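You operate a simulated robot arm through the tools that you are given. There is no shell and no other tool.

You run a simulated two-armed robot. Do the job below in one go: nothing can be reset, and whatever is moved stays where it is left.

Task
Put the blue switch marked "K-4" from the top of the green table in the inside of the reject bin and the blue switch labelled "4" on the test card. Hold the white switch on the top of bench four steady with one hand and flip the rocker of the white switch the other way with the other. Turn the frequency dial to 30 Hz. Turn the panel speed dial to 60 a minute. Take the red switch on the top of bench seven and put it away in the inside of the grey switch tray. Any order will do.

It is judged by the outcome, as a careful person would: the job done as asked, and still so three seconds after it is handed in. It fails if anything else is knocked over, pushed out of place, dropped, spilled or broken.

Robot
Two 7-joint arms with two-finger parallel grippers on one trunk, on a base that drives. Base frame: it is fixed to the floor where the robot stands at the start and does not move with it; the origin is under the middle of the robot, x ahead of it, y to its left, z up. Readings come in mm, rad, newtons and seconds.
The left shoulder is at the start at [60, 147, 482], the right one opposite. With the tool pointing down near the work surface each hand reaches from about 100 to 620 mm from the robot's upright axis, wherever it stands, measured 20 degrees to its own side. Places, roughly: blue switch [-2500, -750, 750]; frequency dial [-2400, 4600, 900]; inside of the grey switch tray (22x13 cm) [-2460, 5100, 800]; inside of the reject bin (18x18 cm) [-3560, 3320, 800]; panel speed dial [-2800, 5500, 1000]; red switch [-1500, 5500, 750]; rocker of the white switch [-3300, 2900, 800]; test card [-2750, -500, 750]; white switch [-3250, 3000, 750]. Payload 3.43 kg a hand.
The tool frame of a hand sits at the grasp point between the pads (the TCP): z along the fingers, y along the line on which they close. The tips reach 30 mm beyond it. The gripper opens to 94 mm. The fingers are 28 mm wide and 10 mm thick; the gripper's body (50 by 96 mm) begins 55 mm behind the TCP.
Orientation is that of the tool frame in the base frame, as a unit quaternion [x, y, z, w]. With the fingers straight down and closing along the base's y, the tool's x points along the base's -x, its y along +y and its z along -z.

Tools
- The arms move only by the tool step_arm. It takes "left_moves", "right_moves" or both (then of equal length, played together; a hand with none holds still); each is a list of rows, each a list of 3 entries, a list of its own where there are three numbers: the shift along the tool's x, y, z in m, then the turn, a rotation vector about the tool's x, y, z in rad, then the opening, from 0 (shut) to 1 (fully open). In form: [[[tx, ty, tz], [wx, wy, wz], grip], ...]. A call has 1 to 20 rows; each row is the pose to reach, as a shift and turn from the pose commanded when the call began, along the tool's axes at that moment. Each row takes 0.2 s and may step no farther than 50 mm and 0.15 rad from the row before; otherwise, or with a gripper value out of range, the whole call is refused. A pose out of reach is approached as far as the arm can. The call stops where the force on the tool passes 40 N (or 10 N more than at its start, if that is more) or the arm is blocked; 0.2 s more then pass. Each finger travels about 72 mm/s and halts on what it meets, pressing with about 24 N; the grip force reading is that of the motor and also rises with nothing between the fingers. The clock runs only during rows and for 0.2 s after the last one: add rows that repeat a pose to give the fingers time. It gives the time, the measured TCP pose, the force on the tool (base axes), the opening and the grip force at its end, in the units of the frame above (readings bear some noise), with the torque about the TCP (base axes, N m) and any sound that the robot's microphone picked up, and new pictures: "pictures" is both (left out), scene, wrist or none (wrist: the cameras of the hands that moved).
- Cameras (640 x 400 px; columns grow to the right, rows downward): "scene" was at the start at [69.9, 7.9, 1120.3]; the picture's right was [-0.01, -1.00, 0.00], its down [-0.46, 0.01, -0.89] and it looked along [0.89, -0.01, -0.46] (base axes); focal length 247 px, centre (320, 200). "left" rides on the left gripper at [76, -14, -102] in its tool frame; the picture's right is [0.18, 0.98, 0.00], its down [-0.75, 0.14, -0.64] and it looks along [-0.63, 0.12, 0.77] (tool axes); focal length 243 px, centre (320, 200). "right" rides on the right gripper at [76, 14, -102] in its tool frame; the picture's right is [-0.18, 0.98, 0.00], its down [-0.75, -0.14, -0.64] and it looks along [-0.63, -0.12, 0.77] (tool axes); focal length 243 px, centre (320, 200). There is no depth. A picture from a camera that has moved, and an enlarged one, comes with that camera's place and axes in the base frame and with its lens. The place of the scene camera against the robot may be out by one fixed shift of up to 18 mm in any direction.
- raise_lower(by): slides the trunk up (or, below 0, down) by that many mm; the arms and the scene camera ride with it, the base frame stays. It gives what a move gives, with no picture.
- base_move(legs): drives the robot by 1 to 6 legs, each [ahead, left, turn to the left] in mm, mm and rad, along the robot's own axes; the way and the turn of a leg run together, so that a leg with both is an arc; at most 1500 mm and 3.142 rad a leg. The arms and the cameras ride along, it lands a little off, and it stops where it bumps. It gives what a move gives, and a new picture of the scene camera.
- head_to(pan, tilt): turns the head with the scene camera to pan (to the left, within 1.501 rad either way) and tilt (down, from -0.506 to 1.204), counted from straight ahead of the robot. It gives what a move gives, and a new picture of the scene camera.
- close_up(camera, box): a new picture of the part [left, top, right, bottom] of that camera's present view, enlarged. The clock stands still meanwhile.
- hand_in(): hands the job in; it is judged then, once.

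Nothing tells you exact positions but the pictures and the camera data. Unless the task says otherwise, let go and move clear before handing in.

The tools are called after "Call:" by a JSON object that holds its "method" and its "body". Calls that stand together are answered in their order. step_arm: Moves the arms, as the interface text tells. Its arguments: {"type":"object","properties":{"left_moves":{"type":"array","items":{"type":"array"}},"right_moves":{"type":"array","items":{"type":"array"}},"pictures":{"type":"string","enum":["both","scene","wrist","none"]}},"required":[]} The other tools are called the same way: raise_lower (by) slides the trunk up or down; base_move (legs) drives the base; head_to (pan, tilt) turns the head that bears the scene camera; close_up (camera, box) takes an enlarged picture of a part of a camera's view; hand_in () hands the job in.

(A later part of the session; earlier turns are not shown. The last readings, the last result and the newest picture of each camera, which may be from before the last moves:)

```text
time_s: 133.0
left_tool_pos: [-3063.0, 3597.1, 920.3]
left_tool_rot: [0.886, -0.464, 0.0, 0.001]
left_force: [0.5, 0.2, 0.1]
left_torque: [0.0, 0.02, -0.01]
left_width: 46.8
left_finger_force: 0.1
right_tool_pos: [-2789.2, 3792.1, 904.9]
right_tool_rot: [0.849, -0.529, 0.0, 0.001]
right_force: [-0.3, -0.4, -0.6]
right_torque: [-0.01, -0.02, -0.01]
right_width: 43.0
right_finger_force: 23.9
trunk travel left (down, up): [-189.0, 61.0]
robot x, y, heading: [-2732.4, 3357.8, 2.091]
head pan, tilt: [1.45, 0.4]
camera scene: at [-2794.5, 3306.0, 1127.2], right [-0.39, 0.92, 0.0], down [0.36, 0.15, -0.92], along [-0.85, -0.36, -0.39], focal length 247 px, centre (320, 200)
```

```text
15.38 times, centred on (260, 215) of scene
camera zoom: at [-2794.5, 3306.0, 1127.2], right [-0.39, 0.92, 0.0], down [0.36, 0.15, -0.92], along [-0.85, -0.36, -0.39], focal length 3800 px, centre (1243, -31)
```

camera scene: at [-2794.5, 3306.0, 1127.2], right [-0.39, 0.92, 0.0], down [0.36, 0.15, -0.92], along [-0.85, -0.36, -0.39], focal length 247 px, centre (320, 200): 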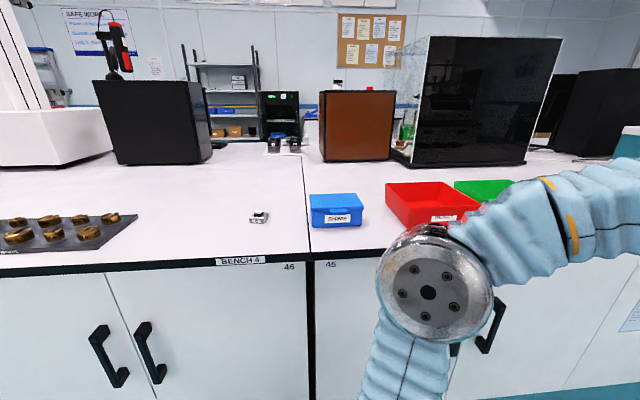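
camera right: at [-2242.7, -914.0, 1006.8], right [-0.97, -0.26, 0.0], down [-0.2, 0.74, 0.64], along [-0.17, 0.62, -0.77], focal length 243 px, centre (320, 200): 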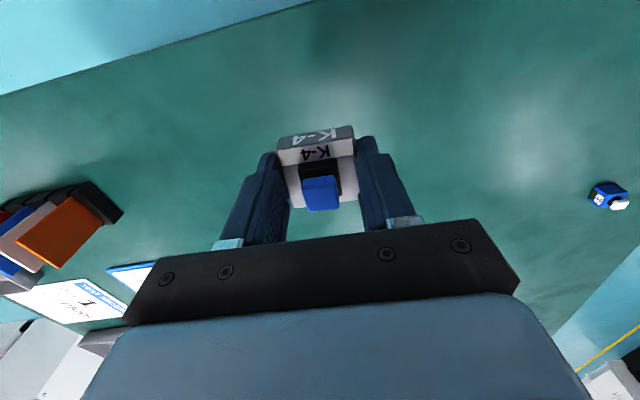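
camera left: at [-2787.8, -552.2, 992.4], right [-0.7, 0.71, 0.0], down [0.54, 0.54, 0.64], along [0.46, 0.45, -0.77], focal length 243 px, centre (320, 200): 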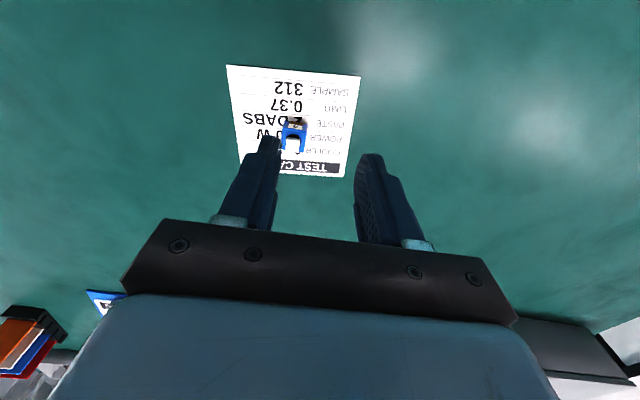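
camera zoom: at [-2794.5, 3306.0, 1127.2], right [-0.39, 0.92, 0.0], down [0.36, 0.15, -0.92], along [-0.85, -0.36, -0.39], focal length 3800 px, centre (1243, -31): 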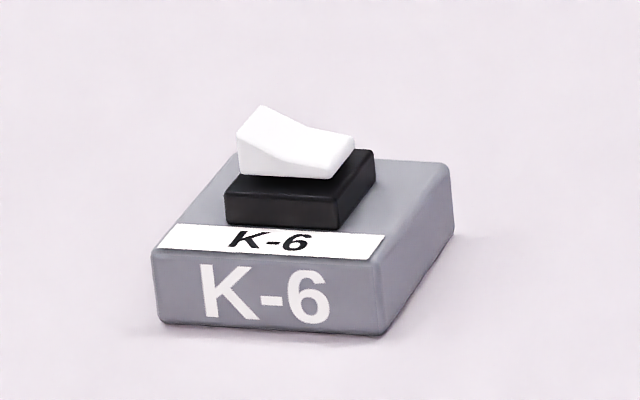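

The red tray is labelled REJECT. The white switch is K-6, with its left rocker end raised as seen from the robot's side. I'll turn to face the bench, line up with the reject bin and approach.

Call:
{"method": "base_move", "body": {"legs": [[0, 0, 1.562], [0, -248, 0], [180, 0, 0]]}}

Call:
{"method": "head_to", "body": {"pan": 0.0, "tilt": 0.6}}

```text
time_s: 139.8
left_tool_pos: [-3250.7, 3151.0, 919.2]
left_tool_rot: [0.953, 0.303, 0.0, 0.0]
left_force: [0.1, 0.0, 0.3]
left_torque: [-0.01, 0.02, -0.02]
left_width: 47.0
left_finger_force: 0.0
right_tool_pos: [-3447.7, 3422.2, 905.3]
right_tool_rot: [0.973, 0.23, 0.0, 0.0]
right_force: [0.5, 0.4, -1.0]
right_torque: [0.0, -0.05, -0.01]
right_width: 42.9
right_finger_force: 23.5
trunk travel left (down, up): [-189.0, 61.0]
robot x, y, heading: [-3017.8, 3485.8, -2.612]
head pan, tilt: [1.45, 0.4]
camera scene: at [-2945.1, 3422.6, 1127.1], right [-0.92, -0.4, 0.0], down [-0.15, 0.36, -0.92], along [0.37, -0.85, -0.39], focal length 247 px, centre (320, 200)
```

scene: 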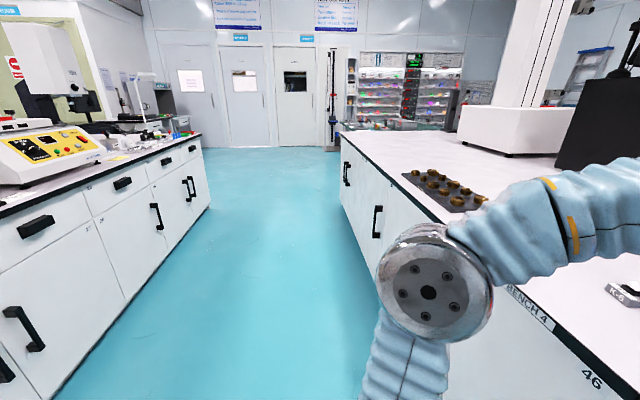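

```text
time_s: 141.3
left_tool_pos: [-3251.1, 3152.3, 919.5]
left_tool_rot: [0.953, 0.302, 0.0, 0.0]
left_force: [0.7, -0.2, 0.2]
left_torque: [-0.03, 0.0, 0.02]
left_width: 47.1
left_finger_force: 0.2
right_tool_pos: [-3448.5, 3423.0, 904.2]
right_tool_rot: [0.973, 0.23, -0.001, -0.001]
right_force: [-0.4, -0.5, -0.2]
right_torque: [-0.01, 0.03, 0.02]
right_width: 43.0
right_finger_force: 23.5
trunk travel left (down, up): [-189.0, 61.0]
robot x, y, heading: [-3017.7, 3480.8, -2.613]
head pan, tilt: [0.0, 0.6]
camera scene: at [-3058.3, 3462.8, 1108.9], right [-0.51, 0.86, 0.0], down [0.49, 0.29, -0.83], along [-0.71, -0.42, -0.56], focal length 247 px, centre (320, 200)
```

scene: 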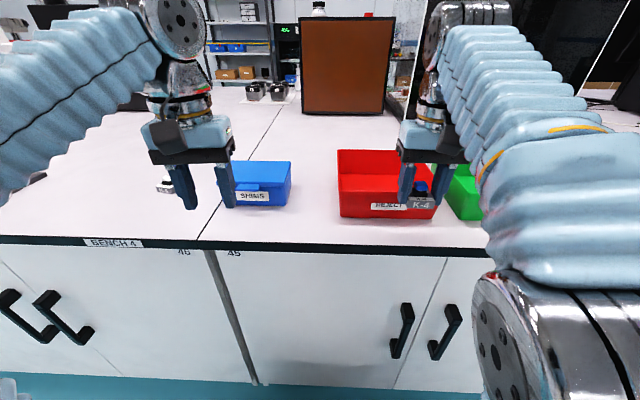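

I'm facing the reject bin. Its rim is at about z 855–870, just below K-4's underside, so I'll raise the trunk for clearance and then move closer.

Call:
{"method": "raise_lower", "body": {"by": 50}}

Call:
{"method": "base_move", "body": {"legs": [[75, 0, 0]]}}

Call:
{"method": "close_up", "body": {"camera": "right", "box": [0, 0, 640, 400]}}

```text
time_s: 142.3
left_tool_pos: [-3251.9, 3151.9, 969.7]
left_tool_rot: [0.953, 0.303, 0.0, 0.0]
left_force: [0.2, 0.3, 0.0]
left_torque: [0.02, 0.0, -0.03]
left_width: 47.3
left_finger_force: 0.2
right_tool_pos: [-3448.9, 3422.5, 954.1]
right_tool_rot: [0.973, 0.23, 0.0, 0.0]
right_force: [0.2, 0.5, 0.1]
right_torque: [0.01, -0.01, 0.01]
right_width: 43.1
right_finger_force: 24.0
trunk travel left (down, up): [-239.0, 11.0]
robot x, y, heading: [-3016.6, 3483.5, -2.616]
head pan, tilt: [0.0, 0.6]
```

```text
time_s: 143.3
left_tool_pos: [-3314.3, 3114.1, 970.4]
left_tool_rot: [0.953, 0.303, 0.0, 0.0]
left_force: [1.1, 0.2, -0.4]
left_torque: [-0.05, 0.04, 0.0]
left_width: 46.9
left_finger_force: 0.1
right_tool_pos: [-3512.7, 3384.2, 954.3]
right_tool_rot: [0.973, 0.229, -0.001, 0.0]
right_force: [0.2, -0.3, -0.6]
right_torque: [0.01, -0.02, 0.03]
right_width: 43.2
right_finger_force: 23.9
trunk travel left (down, up): [-239.0, 11.0]
robot x, y, heading: [-3080.1, 3444.9, -2.611]
head pan, tilt: [0.0, 0.6]
camera scene: at [-3122.2, 3425.5, 1158.9], right [-0.5, 0.86, 0.0], down [0.49, 0.29, -0.83], along [-0.71, -0.42, -0.56], focal length 247 px, centre (320, 200)
```

scene: 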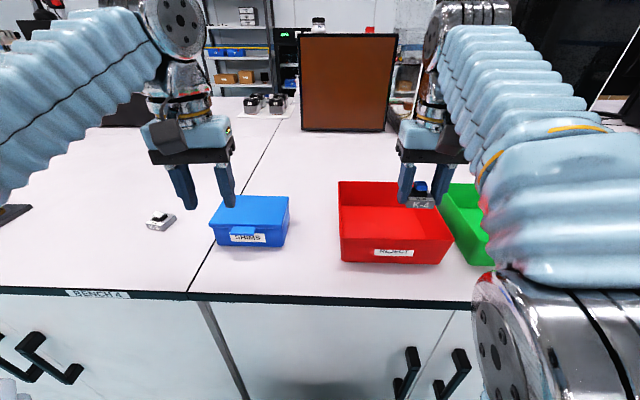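

```text
1.00 times, centred on (320, 200) of right (not enlarged: the box is as wide or as high as the picture)
camera zoom: at [-3437.9, 3407.4, 1056.8], right [0.28, -0.96, 0.0], down [-0.74, -0.21, 0.64], along [-0.62, -0.18, -0.77], focal length 243 px, centre (320, 200)
```

zoom: 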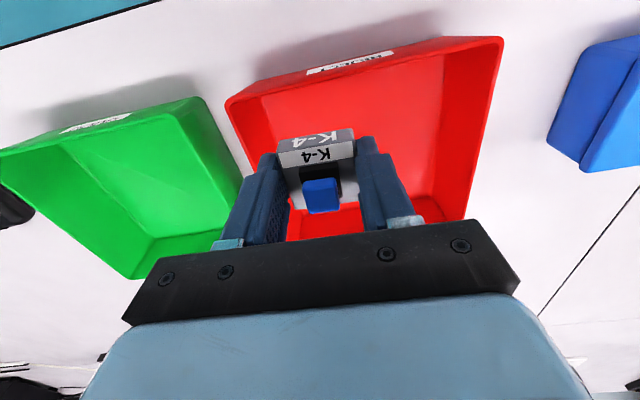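

The bin's centre is about 55 mm ahead and 30 mm left of the right TCP. I'll move K-4 there gently and then lower it into the bin.

Call:
{"method": "step_arm", "body": {"right_moves": [[[-0.005, 0.003, 0], [0, 0, 0], 0], [[-0.014, 0.008, 0], [0, 0, 0], 0], [[-0.024, 0.013, 0], [0, 0, 0], 0], [[-0.034, 0.018, 0], [0, 0, 0], 0], [[-0.044, 0.023, 0], [0, 0, 0], 0], [[-0.053, 0.028, 0], [0, 0, 0], 0], [[-0.057, 0.03, 0.004], [0, 0, 0], 0], [[-0.057, 0.03, 0.012], [0, 0, 0], 0], [[-0.057, 0.03, 0.022], [0, 0, 0], 0], [[-0.057, 0.03, 0.032], [0, 0, 0], 0], [[-0.057, 0.03, 0.042], [0, 0, 0], 0], [[-0.057, 0.03, 0.05], [0, 0, 0], 0], [[-0.057, 0.03, 0.055], [0, 0, 0], 0], [[-0.057, 0.03, 0.055], [0, 0, 0], 0]]}}

```text
time_s: 146.3
left_tool_pos: [-3314.6, 3114.3, 970.2]
left_tool_rot: [0.953, 0.302, 0.0, 0.0]
left_force: [0.4, 0.3, -0.8]
left_torque: [0.03, -0.01, -0.03]
left_width: 46.9
left_finger_force: 0.0
right_tool_pos: [-3550.2, 3331.7, 899.5]
right_tool_rot: [0.973, 0.23, 0.0, 0.0]
right_force: [-0.3, -0.4, -0.3]
right_torque: [0.0, 0.01, 0.0]
right_width: 43.0
right_finger_force: 24.3
trunk travel left (down, up): [-239.0, 11.0]
robot x, y, heading: [-3082.0, 3445.4, -2.614]
head pan, tilt: [0.0, 0.6]
camera scene: at [-3122.4, 3425.4, 1158.9], right [-0.5, 0.86, 0.0], down [0.49, 0.29, -0.82], along [-0.71, -0.42, -0.57], focal length 247 px, centre (320, 200)
camera right: at [-3475.1, 3354.9, 1002.1], right [0.28, -0.96, 0.0], down [-0.74, -0.21, 0.64], along [-0.62, -0.18, -0.77], focal length 243 px, centre (320, 200)
```

scene: 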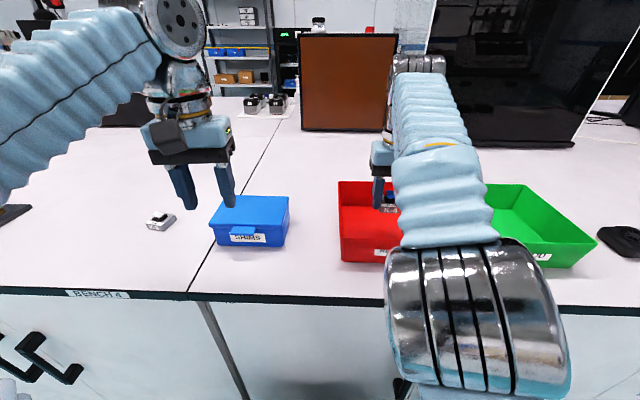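
right: 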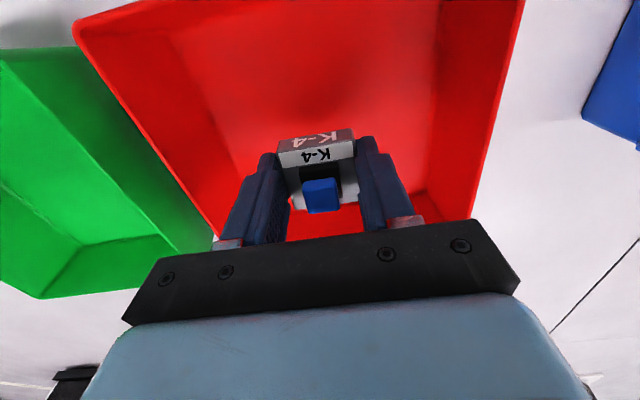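

K-4 is over the bin and clear of its walls. I'll lower until contact.

Call:
{"method": "step_arm", "body": {"right_moves": [[[-0.004, 0, 0.006], [0, 0, 0], 0], [[-0.008, 0, 0.016], [0, 0, 0], 0], [[-0.01, 0, 0.026], [0, 0, 0], 0], [[-0.01, 0, 0.036], [0, 0, 0], 0], [[-0.01, 0, 0.044], [0, 0, 0], 0], [[-0.01, 0, 0.049], [0, 0, 0], 0], [[-0.01, 0, 0.053], [0, 0, 0], 0], [[-0.01, 0, 0.057], [0, 0, 0], 0], [[-0.01, 0, 0.061], [0, 0, 0], 0]], "pictures": "wrist"}}

```text
time_s: 148.3
left_tool_pos: [-3315.0, 3114.0, 970.4]
left_tool_rot: [0.953, 0.302, 0.0, 0.0]
left_force: [0.0, 0.2, 0.7]
left_torque: [-0.01, -0.02, 0.03]
left_width: 47.1
left_finger_force: 0.2
right_tool_pos: [-3559.0, 3327.7, 838.2]
right_tool_rot: [0.973, 0.23, 0.0, 0.0]
right_force: [0.1, -0.8, 0.2]
right_torque: [-0.03, 0.01, 0.0]
right_width: 42.9
right_finger_force: 24.1
trunk travel left (down, up): [-239.0, 11.0]
robot x, y, heading: [-3082.5, 3447.7, -2.614]
head pan, tilt: [0.0, 0.6]
camera right: at [-3484.7, 3350.6, 940.4], right [0.28, -0.96, 0.0], down [-0.74, -0.21, 0.64], along [-0.62, -0.18, -0.77], focal length 243 px, centre (320, 200)
```

right: 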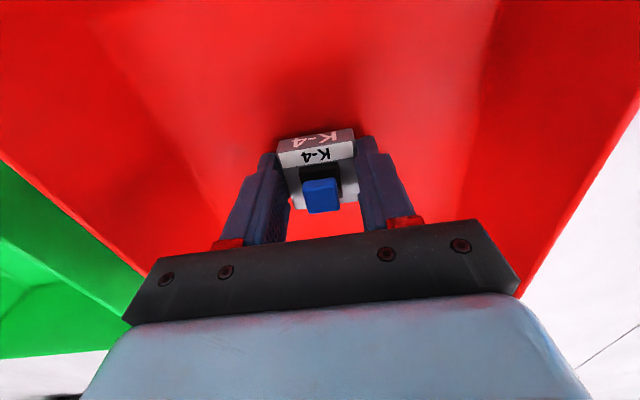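

No contact yet at TCP 838. I'll keep inching down.

Call:
{"method": "step_arm", "body": {"right_moves": [[[0, 0, 0.003], [0, 0, 0], 0], [[0, 0, 0.006], [0, 0, 0], 0], [[0, 0, 0.009], [0, 0, 0], 0], [[0, 0, 0.012], [0, 0, 0], 0], [[0, 0, 0.015], [0, 0, 0], 0], [[0, 0, 0.018], [0, 0, 0], 0]], "pictures": "wrist"}}

```text
time_s: 149.2
left_tool_pos: [-3314.6, 3114.3, 970.8]
left_tool_rot: [0.954, 0.301, 0.0, 0.001]
left_force: [-1.0, 0.1, 0.6]
left_torque: [-0.02, 0.04, 0.03]
left_width: 47.1
left_finger_force: 0.0
right_tool_pos: [-3558.7, 3328.2, 835.4]
right_tool_rot: [0.973, 0.23, -0.006, 0.003]
right_force: [4.4, 2.7, 22.6]
right_torque: [0.51, -0.31, -0.16]
right_width: 43.1
right_finger_force: 24.3
trunk travel left (down, up): [-239.0, 11.0]
robot x, y, heading: [-3077.4, 3445.2, -2.612]
head pan, tilt: [0.0, 0.6]
stopped in row 4 (right hand): the force on the tool passed its limit at 47 N (the readings are from after the stop); the commanded pose is now the measured one
camera right: at [-3483.2, 3351.0, 935.5], right [0.28, -0.96, 0.0], down [-0.73, -0.21, 0.65], along [-0.62, -0.18, -0.76], focal length 243 px, centre (320, 200)
```

right: 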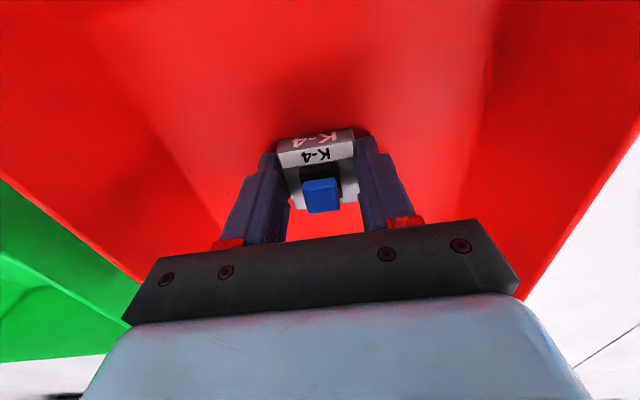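

Contact with the bin floor at TCP 835 puts the bench top at about 800. I'll release and rise straight out.

Call:
{"method": "step_arm", "body": {"right_moves": [[[0, 0, 0], [0, 0, 0], 0.48], [[0, 0, 0], [0, 0, 0], 0.52], [[0, 0, 0], [0, 0, 0], 0.6], [[0, 0, 0], [0, 0, 0], 0.65], [[0, 0, -0.02], [0, 0, 0], 0.65], [[0, 0, -0.05], [0, 0, 0], 0.65], [[0, 0, -0.09], [0, 0, 0], 0.65], [[0, 0, -0.12], [0, 0, 0], 0.65], [[0.03, 0, -0.13], [0, 0, 0], 0.65], [[0.07, 0, -0.13], [0, 0, 0], 0.65], [[0.11, 0, -0.13], [0, 0, 0], 0.65], [[0.14, 0, -0.13], [0, 0, 0], 0.65]]}}

```text
time_s: 151.8
left_tool_pos: [-3314.7, 3113.7, 970.2]
left_tool_rot: [0.953, 0.302, 0.0, 0.0]
left_force: [0.2, -0.1, 0.3]
left_torque: [0.03, 0.0, 0.01]
left_width: 47.0
left_finger_force: 0.1
right_tool_pos: [-3434.0, 3391.6, 961.5]
right_tool_rot: [0.973, 0.23, -0.004, 0.001]
right_force: [0.2, 0.5, 0.0]
right_torque: [-0.04, 0.0, 0.01]
right_width: 61.0
right_finger_force: 0.1
trunk travel left (down, up): [-239.0, 11.0]
robot x, y, heading: [-3083.2, 3442.8, -2.612]
head pan, tilt: [0.0, 0.6]
camera scene: at [-3122.5, 3425.3, 1158.9], right [-0.51, 0.86, 0.0], down [0.49, 0.29, -0.82], along [-0.71, -0.42, -0.57], focal length 247 px, centre (320, 200)
camera right: at [-3359.3, 3413.5, 1062.3], right [0.27, -0.96, 0.0], down [-0.73, -0.21, 0.65], along [-0.62, -0.18, -0.76], focal length 243 px, centre (320, 200)
```

scene: 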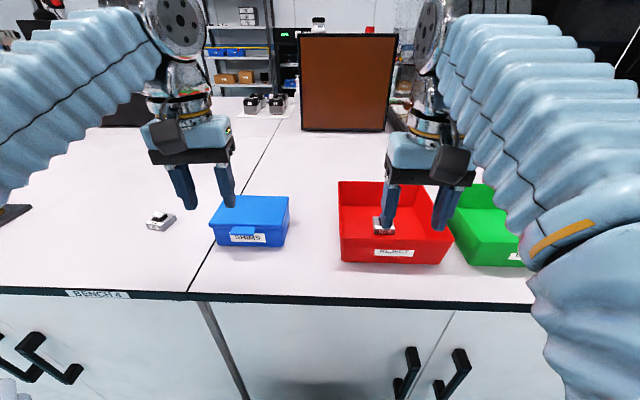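
right: 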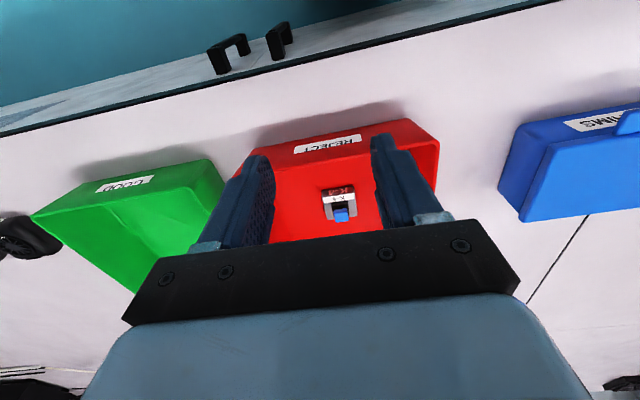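

K-4 lies in the reject bin. Next is the white switch K-6, about 360 mm to my left, so I'll strafe to centre it between both hands.

Call:
{"method": "base_move", "body": {"legs": [[10, 355, 0]]}}

Call:
{"method": "close_up", "body": {"camera": "scene", "box": [270, 190, 370, 255]}}

```text
time_s: 154.1
left_tool_pos: [-3143.1, 2797.4, 969.5]
left_tool_rot: [0.953, 0.303, 0.0, 0.0]
left_force: [-0.1, -0.3, 0.1]
left_torque: [-0.01, 0.03, 0.02]
left_width: 46.9
left_finger_force: 0.0
right_tool_pos: [-3261.7, 3075.7, 961.6]
right_tool_rot: [0.973, 0.231, -0.004, 0.002]
right_force: [0.2, 0.8, -0.9]
right_torque: [0.01, 0.01, 0.02]
right_width: 61.1
right_finger_force: 0.0
trunk travel left (down, up): [-239.0, 11.0]
robot x, y, heading: [-2908.3, 3132.9, -2.609]
head pan, tilt: [0.0, 0.6]
camera scene: at [-2949.5, 3110.4, 1158.9], right [-0.51, 0.86, 0.0], down [0.49, 0.29, -0.83], along [-0.71, -0.42, -0.56], focal length 247 px, centre (320, 200)
```

scene: 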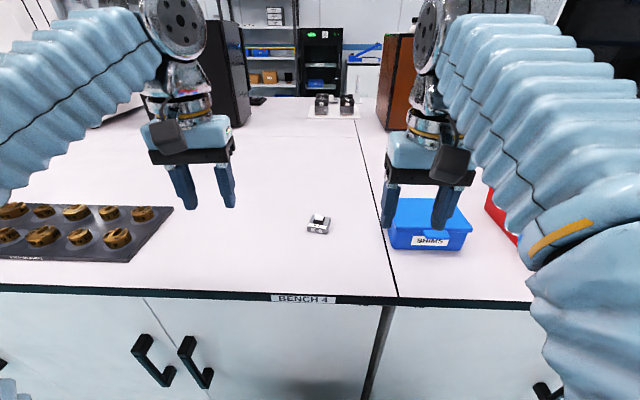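

```text
6.15 times, centred on (320, 222) of scene
camera zoom: at [-2949.5, 3110.4, 1158.9], right [-0.51, 0.86, 0.0], down [0.49, 0.29, -0.83], along [-0.71, -0.42, -0.56], focal length 1520 px, centre (320, 62)
```

zoom: 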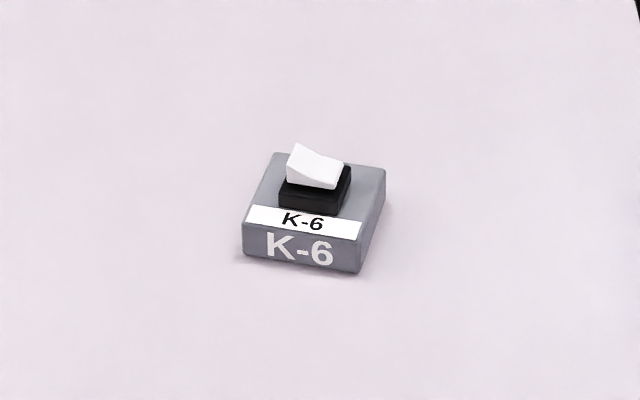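

K-6 is centred at f≈478, turned about 0.17 rad clockwise. I'll have the right hand grip its grey base front-to-back while leaning right, leaving the raised left rocker end free for the left hand. First I'll yaw the right hand above the switch.

Call:
{"method": "step_arm", "body": {"right_moves": [[[-0.013, 0.012, 0], [0, 0, -0.1466], 0.8], [[-0.027, 0.024, 0], [0, 0, -0.2932], 0.8], [[-0.04, 0.037, 0], [0, 0, -0.4398], 0.8], [[-0.053, 0.049, 0], [0, 0, -0.5864], 0.8], [[-0.067, 0.061, 0], [0, 0, -0.733], 0.8], [[-0.08, 0.073, 0], [0, 0, -0.8796], 0.8], [[-0.093, 0.085, 0.005], [0, 0, -1.0262], 0.8], [[-0.106, 0.098, 0.01], [0, 0, -1.1728], 0.8], [[-0.12, 0.11, 0.02], [0, 0, -1.3194], 0.8], [[-0.133, 0.122, 0.03], [0, 0, -1.466], 0.8], [[-0.133, 0.122, 0.03], [0, 0, -1.466], 0.8]]}}

```text
time_s: 156.5
left_tool_pos: [-3142.6, 2797.8, 970.6]
left_tool_rot: [0.953, 0.303, 0.0, 0.0]
left_force: [-0.7, 0.2, 0.2]
left_torque: [-0.05, 0.03, 0.03]
left_width: 47.0
left_finger_force: 0.1
right_tool_pos: [-3325.7, 2906.6, 931.3]
right_tool_rot: [0.568, 0.823, -0.004, -0.002]
right_force: [-0.1, -0.2, 0.6]
right_torque: [-0.03, -0.01, -0.01]
right_width: 75.4
right_finger_force: 0.1
trunk travel left (down, up): [-239.0, 11.0]
robot x, y, heading: [-2904.0, 3129.7, -2.613]
head pan, tilt: [0.0, 0.6]
camera scene: at [-2949.5, 3110.1, 1158.9], right [-0.51, 0.86, 0.0], down [0.49, 0.29, -0.82], along [-0.71, -0.42, -0.57], focal length 247 px, centre (320, 200)
camera right: at [-3338.3, 2983.9, 1033.7], right [0.98, 0.18, -0.01], down [0.14, -0.75, 0.64], along [0.11, -0.64, -0.76], focal length 243 px, centre (320, 200)
```

scene: 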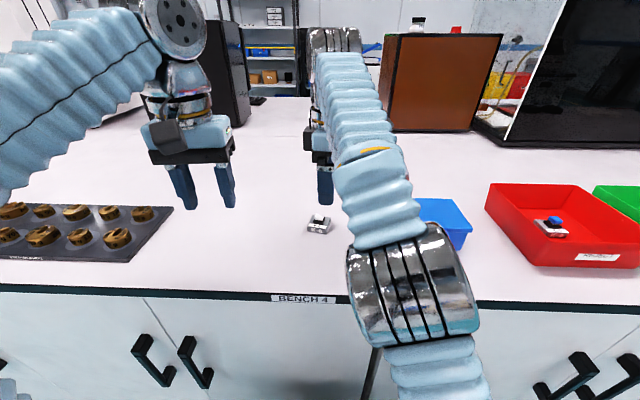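
right: 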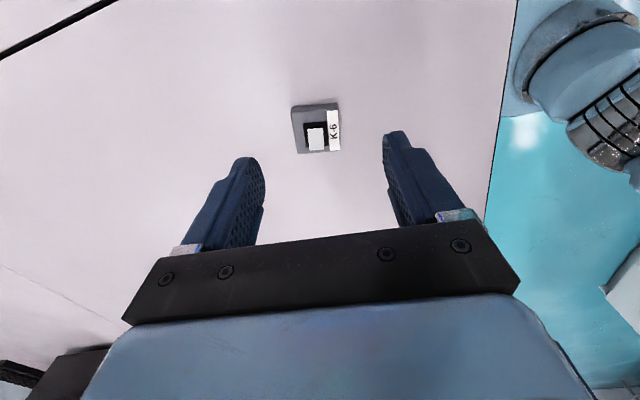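

The yaw worked and K-6 sits between the open fingers. I'll measure it precisely.

Call:
{"method": "close_up", "body": {"camera": "right", "box": [268, 90, 364, 165]}}

```text
5.33 times, centred on (316, 128) of right
camera zoom: at [-3338.3, 2983.9, 1033.7], right [0.98, 0.18, -0.01], down [0.14, -0.75, 0.64], along [0.11, -0.64, -0.76], focal length 1294 px, centre (341, 587)
```

zoom: 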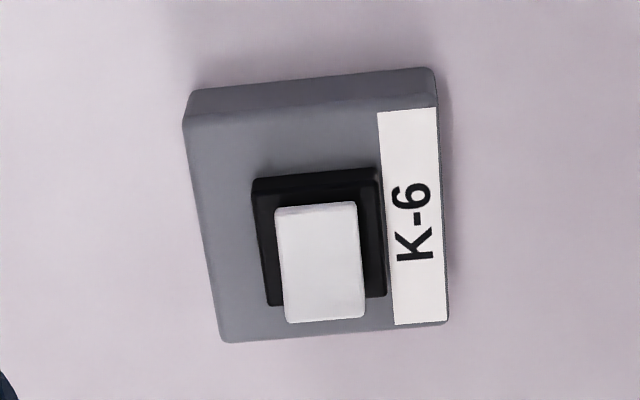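

The base is 7 mm ahead of and 19 mm left of the TCP, with 0.088 rad of yaw remaining. I'll correct this and lean the hand to the right.

Call:
{"method": "step_arm", "body": {"right_moves": [[[0.001, -0.007, 0], [0, 0, 0.088], 0.8], [[0.001, -0.007, 0.01], [0.006, -0.14, 0.088], 0.8], [[0.001, -0.007, 0.02], [0.012, -0.28, 0.088], 0.8], [[0.001, -0.007, 0.03], [0.018, -0.42, 0.088], 0.8], [[0.001, -0.007, 0.04], [0.024, -0.55, 0.088], 0.8], [[0.001, -0.007, 0.04], [0.024, -0.55, 0.088], 0.8]]}}

Call:
{"method": "close_up", "body": {"camera": "scene", "box": [240, 120, 420, 260]}}

```text
time_s: 157.9
left_tool_pos: [-3141.8, 2797.7, 970.6]
left_tool_rot: [0.953, 0.303, 0.001, 0.0]
left_force: [0.3, 0.7, -0.3]
left_torque: [-0.01, -0.02, 0.0]
left_width: 46.9
left_finger_force: 0.0
right_tool_pos: [-3333.1, 2904.7, 891.4]
right_tool_rot: [0.581, 0.766, -0.169, 0.216]
right_force: [-0.4, 0.3, -0.3]
right_torque: [0.01, 0.01, 0.03]
right_width: 75.1
right_finger_force: 0.2
trunk travel left (down, up): [-239.0, 11.0]
robot x, y, heading: [-2909.3, 3131.6, -2.607]
head pan, tilt: [0.0, 0.6]
camera scene: at [-2949.5, 3110.3, 1158.9], right [-0.51, 0.86, 0.0], down [0.49, 0.29, -0.83], along [-0.71, -0.42, -0.56], focal length 247 px, centre (320, 200)
camera right: at [-3350.6, 3024.0, 939.7], right [0.99, 0.11, 0.09], down [-0.05, -0.33, 0.94], along [0.14, -0.94, -0.32], focal length 243 px, centre (320, 200)
```

scene: 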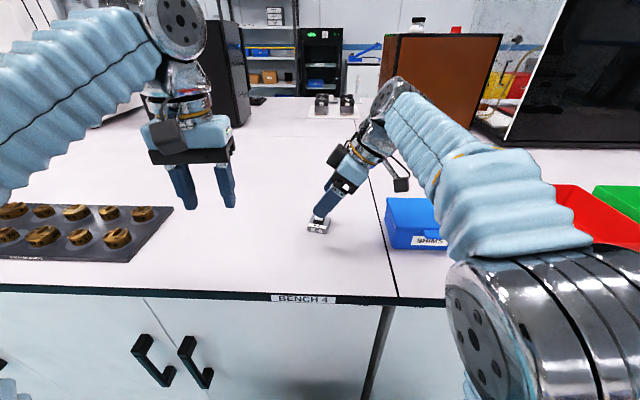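
right: 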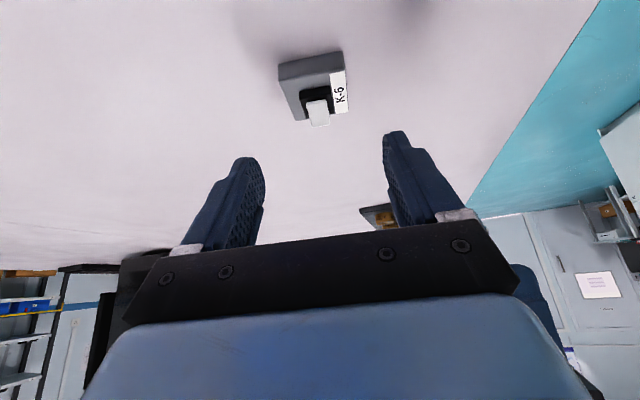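

```text
2.86 times, centred on (330, 190) of scene
camera zoom: at [-2949.5, 3110.3, 1158.9], right [-0.51, 0.86, 0.0], down [0.49, 0.29, -0.83], along [-0.71, -0.42, -0.56], focal length 706 px, centre (291, 229)
```

zoom: 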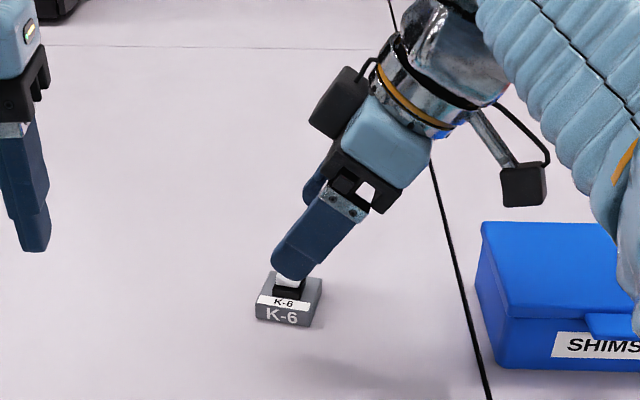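

The lean works well. I'll zoom in to measure the offset in this leaned pose before descending.

Call:
{"method": "close_up", "body": {"camera": "right", "box": [260, 40, 372, 135]}}

```text
4.21 times, centred on (316, 88) of right
camera zoom: at [-3350.6, 3024.0, 939.7], right [0.99, 0.11, 0.09], down [-0.05, -0.33, 0.94], along [0.14, -0.94, -0.32], focal length 1022 px, centre (337, 674)
```

zoom: 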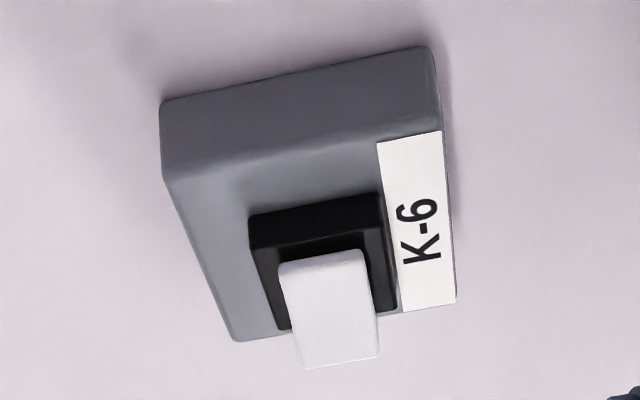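

The offset is close to plan. I'll descend 54 mm vertically so the fingers straddle the base, then close gently.

Call:
{"method": "step_arm", "body": {"right_moves": [[[0.008, 0.002, 0.011], [0, 0, 0], 0.8], [[0.016, 0.002, 0.022], [0, 0, 0], 0.8], [[0.023, 0.002, 0.033], [0, 0, 0], 0.8], [[0.028, 0.002, 0.04], [0, 0, 0], 0.8], [[0.031, 0.002, 0.0444], [0, 0, 0], 0.8], [[0.031, 0.002, 0.0444], [0, 0, 0], 0.8]]}}

Call:
{"method": "close_up", "body": {"camera": "scene", "box": [260, 150, 420, 260]}}

```text
time_s: 159.3
left_tool_pos: [-3142.1, 2798.8, 970.0]
left_tool_rot: [0.953, 0.303, 0.001, 0.001]
left_force: [-0.3, -1.2, -0.9]
left_torque: [0.0, 0.0, -0.02]
left_width: 47.1
left_finger_force: 0.1
right_tool_pos: [-3332.4, 2908.3, 836.9]
right_tool_rot: [0.581, 0.767, -0.168, 0.215]
right_force: [0.5, -0.1, -0.6]
right_torque: [0.0, 0.0, 0.04]
right_width: 75.3
right_finger_force: 0.1
trunk travel left (down, up): [-239.0, 11.0]
robot x, y, heading: [-2905.3, 3130.6, -2.612]
head pan, tilt: [0.0, 0.6]
camera scene: at [-2949.5, 3110.2, 1158.9], right [-0.51, 0.86, 0.0], down [0.49, 0.29, -0.82], along [-0.71, -0.42, -0.57], focal length 247 px, centre (320, 200)
camera right: at [-3350.1, 3027.7, 885.1], right [0.99, 0.11, 0.09], down [-0.05, -0.33, 0.94], along [0.14, -0.94, -0.32], focal length 243 px, centre (320, 200)
```

scene: 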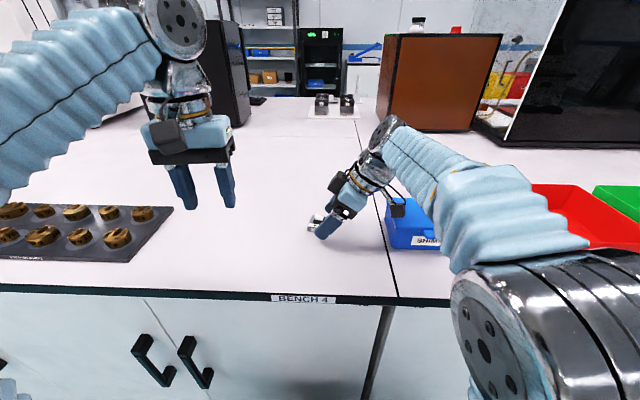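
right: 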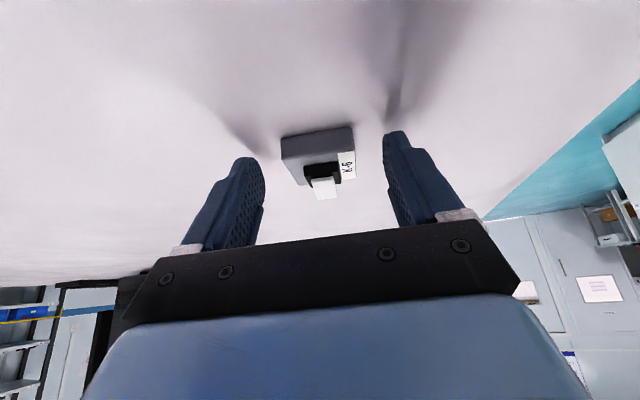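

```text
3.64 times, centred on (340, 205) of scene
camera zoom: at [-2949.5, 3110.2, 1158.9], right [-0.51, 0.86, 0.0], down [0.49, 0.29, -0.82], along [-0.71, -0.42, -0.57], focal length 898 px, centre (247, 182)
```

zoom: 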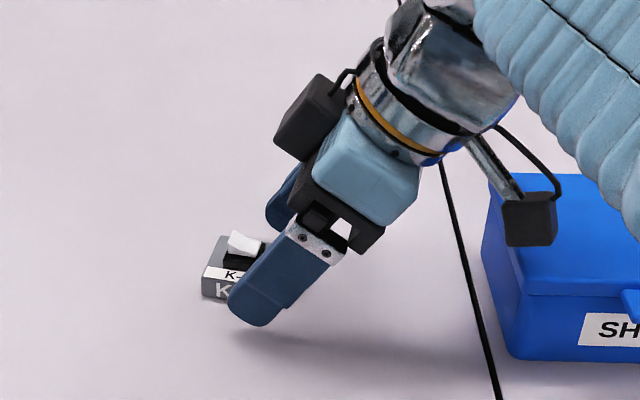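

The fingers straddle the right part of the base and the rocker stays free. I'll close the right gripper gently on the base.

Call:
{"method": "step_arm", "body": {"right_moves": [[[0, 0, 0], [0, 0, 0], 0.65], [[0, 0, 0], [0, 0, 0], 0.55], [[0, 0, 0], [0, 0, 0], 0.47], [[0, 0, 0], [0, 0, 0], 0.4], [[0, 0, 0], [0, 0, 0], 0.2], [[0, 0, 0], [0, 0, 0], 0.2]]}}

Call:
{"method": "close_up", "body": {"camera": "right", "box": [240, 100, 400, 220]}}

Call:
{"method": "close_up", "body": {"camera": "scene", "box": [280, 180, 360, 250]}}

```text
time_s: 160.7
left_tool_pos: [-3142.7, 2798.4, 970.0]
left_tool_rot: [0.953, 0.302, 0.0, 0.0]
left_force: [-0.2, 0.2, -0.3]
left_torque: [-0.02, 0.01, 0.0]
left_width: 47.0
left_finger_force: 0.0
right_tool_pos: [-3333.1, 2908.7, 837.1]
right_tool_rot: [0.581, 0.767, -0.168, 0.216]
right_force: [0.0, -0.6, 0.0]
right_torque: [0.01, -0.02, 0.0]
right_width: 42.9
right_finger_force: 24.2
trunk travel left (down, up): [-239.0, 11.0]
robot x, y, heading: [-2907.7, 3133.9, -2.614]
head pan, tilt: [0.0, 0.6]
camera scene: at [-2949.4, 3110.2, 1158.9], right [-0.51, 0.86, 0.0], down [0.49, 0.29, -0.83], along [-0.71, -0.42, -0.57], focal length 247 px, centre (320, 200)
camera right: at [-3350.1, 3027.7, 885.2], right [0.99, 0.11, 0.09], down [-0.05, -0.33, 0.94], along [0.13, -0.94, -0.32], focal length 243 px, centre (320, 200)
```

scene: 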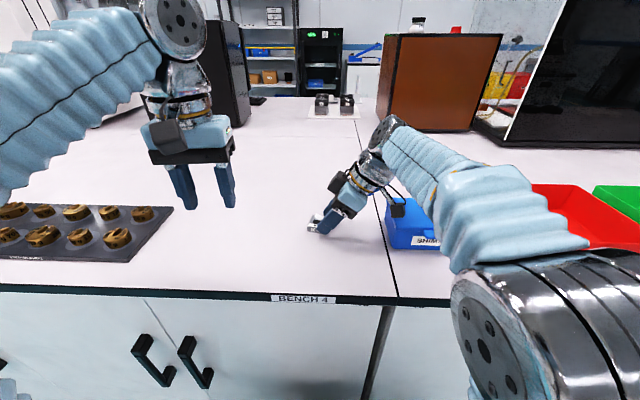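
right: 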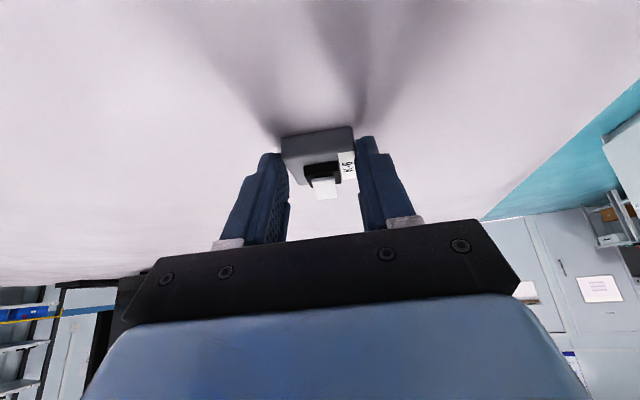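

```text
3.33 times, centred on (320, 160) of right
camera zoom: at [-3350.1, 3027.7, 885.2], right [0.99, 0.11, 0.09], down [-0.05, -0.33, 0.94], along [0.13, -0.94, -0.32], focal length 809 px, centre (320, 333)
```

zoom: 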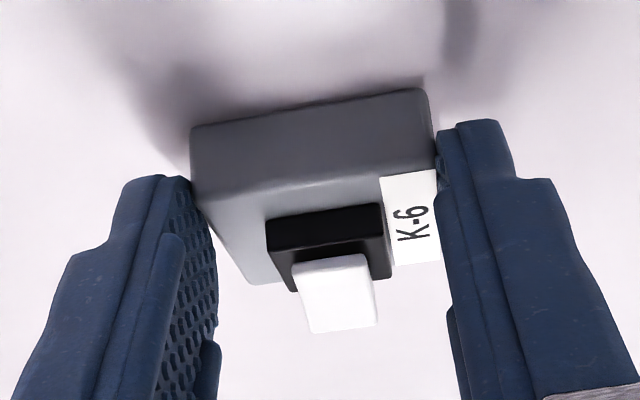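

```text
5.71 times, centred on (320, 215) of scene
camera zoom: at [-2949.4, 3110.2, 1158.9], right [-0.51, 0.86, 0.0], down [0.49, 0.29, -0.83], along [-0.71, -0.42, -0.57], focal length 1412 px, centre (320, 114)
```

zoom: 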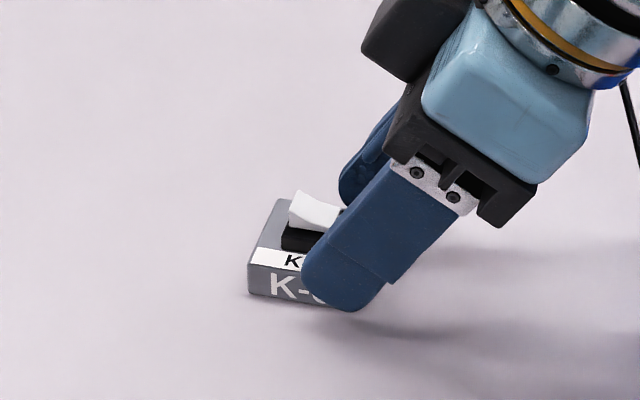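

K-6 is gripped firmly (42.9 mm) and its raised rocker end is free. Now I'll close the left hand, yaw and lean it left, and bring it near the switch at a safe height.

Call:
{"method": "step_arm", "body": {"left_moves": [[[-0.02, -0.018, 0], [0.109, 0.019, 0.067], 0.2], [[-0.04, -0.036, 0], [0.218, 0.038, 0.133], 0], [[-0.062, -0.054, 0], [0.326, 0.056, 0.2], 0], [[-0.083, -0.072, 0], [0.435, 0.075, 0.266], 0], [[-0.103, -0.09, 0], [0.544, 0.094, 0.333], 0], [[-0.103, -0.108, 0.01], [0.544, 0.094, 0.333], 0], [[-0.103, -0.108, 0.02], [0.544, 0.094, 0.333], 0]]}}

Call:
{"method": "close_up", "body": {"camera": "scene", "box": [220, 120, 400, 250]}}

```text
time_s: 162.3
left_tool_pos: [-3289.4, 2827.4, 951.4]
left_tool_rot: [0.953, 0.131, -0.037, -0.269]
left_force: [0.5, -0.1, -1.0]
left_torque: [-0.02, -0.01, -0.02]
left_width: 0.0
left_finger_force: 23.8
right_tool_pos: [-3333.5, 2908.4, 838.7]
right_tool_rot: [0.581, 0.767, -0.168, 0.215]
right_force: [0.6, -0.6, -0.6]
right_torque: [0.01, -0.01, -0.02]
right_width: 42.9
right_finger_force: 24.1
trunk travel left (down, up): [-239.0, 11.0]
robot x, y, heading: [-2905.4, 3129.8, -2.613]
head pan, tilt: [0.0, 0.6]
camera scene: at [-2949.5, 3110.3, 1158.9], right [-0.51, 0.86, 0.0], down [0.49, 0.29, -0.82], along [-0.71, -0.42, -0.57], focal length 247 px, centre (320, 200)
camera left: at [-3204.5, 2807.8, 1045.7], right [0.4, -0.76, -0.51], down [-0.6, -0.64, 0.47], along [-0.69, 0.12, -0.72], focal length 243 px, centre (320, 200)
```

scene: 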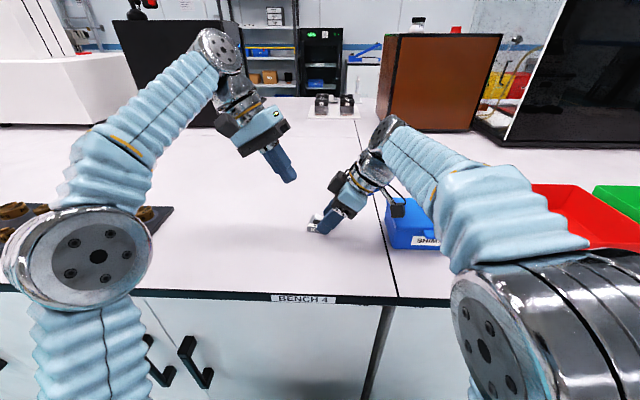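
left: 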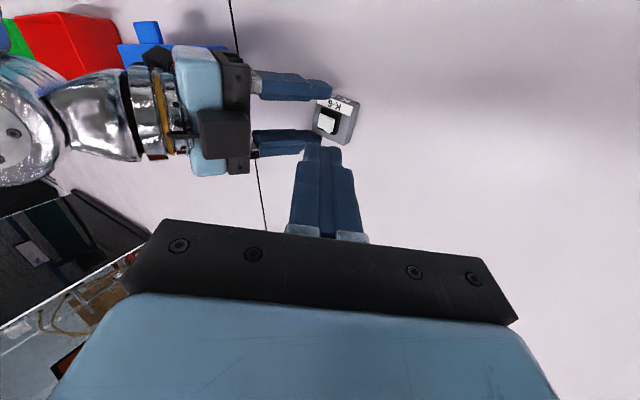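

```text
3.08 times, centred on (310, 185) of scene
camera zoom: at [-2949.5, 3110.3, 1158.9], right [-0.51, 0.86, 0.0], down [0.49, 0.29, -0.82], along [-0.71, -0.42, -0.57], focal length 760 px, centre (351, 246)
```

zoom: 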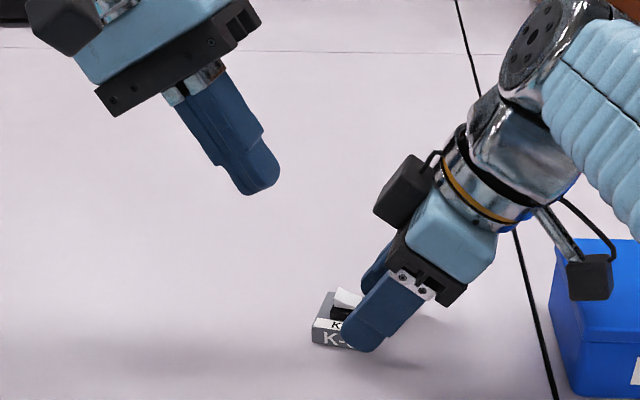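

The left wrist camera sees the rocker. I'll zoom in to locate its raised end in the left tool frame.

Call:
{"method": "close_up", "body": {"camera": "left", "box": [290, 80, 370, 160]}}

```text
5.00 times, centred on (330, 120) of left
camera zoom: at [-3204.5, 2807.8, 1045.7], right [0.4, -0.76, -0.51], down [-0.6, -0.64, 0.47], along [-0.69, 0.12, -0.72], focal length 1213 px, centre (270, 600)
```

zoom: 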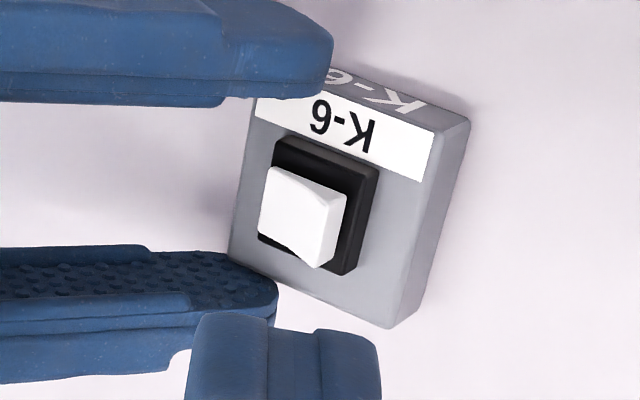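

The raised rocker end is located. I'll approach along the left tool's axis to about 12 mm above it and check.

Call:
{"method": "step_arm", "body": {"left_moves": [[[-0.004, -0.002, 0.016], [0, 0, 0], 0], [[-0.008, -0.003, 0.032], [0, 0, 0], 0], [[-0.012, -0.005, 0.048], [0, 0, 0], 0], [[-0.015, -0.006, 0.064], [0, 0, 0], 0], [[-0.0173, -0.0073, 0.0807], [0, 0, 0], 0], [[-0.0173, -0.0073, 0.0807], [0, 0, 0], 0]]}}

Call:
{"method": "close_up", "body": {"camera": "scene", "box": [270, 170, 370, 250]}}

Call:
{"method": "close_up", "body": {"camera": "right", "box": [240, 100, 400, 220]}}

Call:
{"method": "close_up", "body": {"camera": "left", "box": [260, 90, 400, 190]}}

```text
time_s: 163.7
left_tool_pos: [-3318.8, 2869.0, 884.2]
left_tool_rot: [0.954, 0.13, -0.037, -0.269]
left_force: [-1.1, 0.3, -0.5]
left_torque: [0.04, 0.02, 0.01]
left_width: 0.2
left_finger_force: 24.4
right_tool_pos: [-3332.5, 2908.8, 838.6]
right_tool_rot: [0.581, 0.766, -0.169, 0.216]
right_force: [-0.2, 0.2, 0.5]
right_torque: [0.02, -0.02, -0.01]
right_width: 42.9
right_finger_force: 23.8
trunk travel left (down, up): [-239.0, 11.0]
robot x, y, heading: [-2903.0, 3132.6, -2.612]
head pan, tilt: [0.0, 0.6]
camera scene: at [-2949.5, 3110.2, 1158.9], right [-0.51, 0.86, 0.0], down [0.49, 0.29, -0.82], along [-0.71, -0.42, -0.57], focal length 247 px, centre (320, 200)
camera left: at [-3234.3, 2850.0, 980.3], right [0.4, -0.76, -0.51], down [-0.6, -0.64, 0.47], along [-0.69, 0.12, -0.72], focal length 243 px, centre (320, 200)
```

scene: 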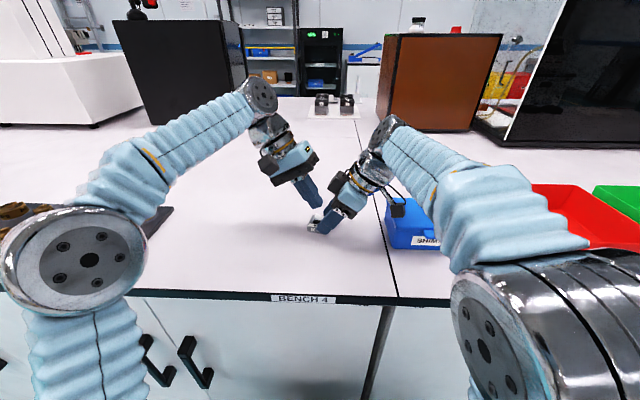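
left: 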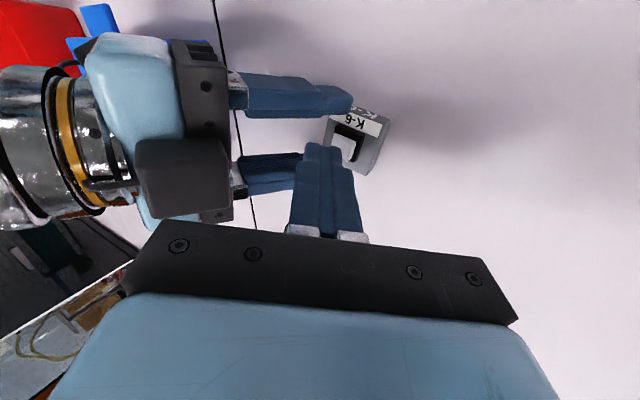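

```text
5.00 times, centred on (320, 210) of scene
camera zoom: at [-2949.5, 3110.2, 1158.9], right [-0.51, 0.86, 0.0], down [0.49, 0.29, -0.82], along [-0.71, -0.42, -0.57], focal length 1235 px, centre (320, 150)
```

zoom: 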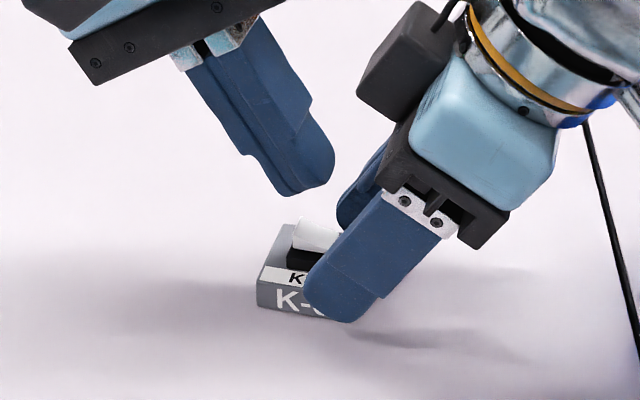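

```text
3.33 times, centred on (320, 160) of right
camera zoom: at [-3350.2, 3027.7, 885.2], right [0.99, 0.11, 0.09], down [-0.05, -0.33, 0.94], along [0.13, -0.94, -0.32], focal length 809 px, centre (320, 333)
```

zoom: 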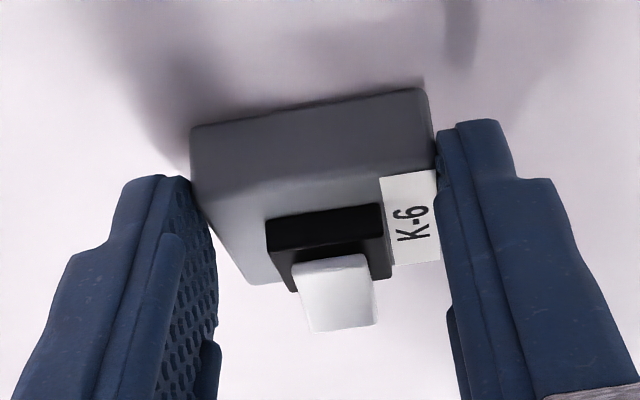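

```text
4.00 times, centred on (330, 140) of left
camera zoom: at [-3234.3, 2850.0, 980.3], right [0.4, -0.76, -0.51], down [-0.6, -0.64, 0.47], along [-0.69, 0.12, -0.72], focal length 970 px, centre (280, 440)
```

zoom: 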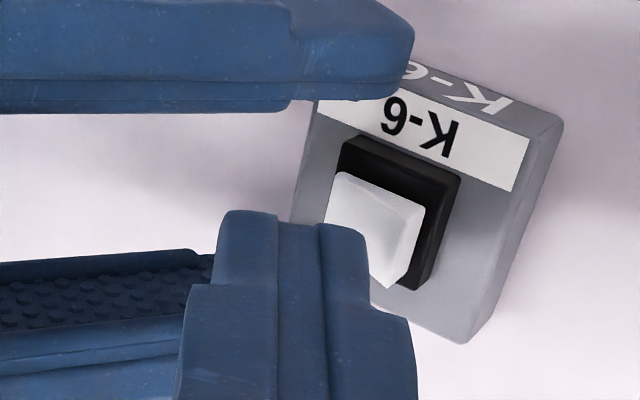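

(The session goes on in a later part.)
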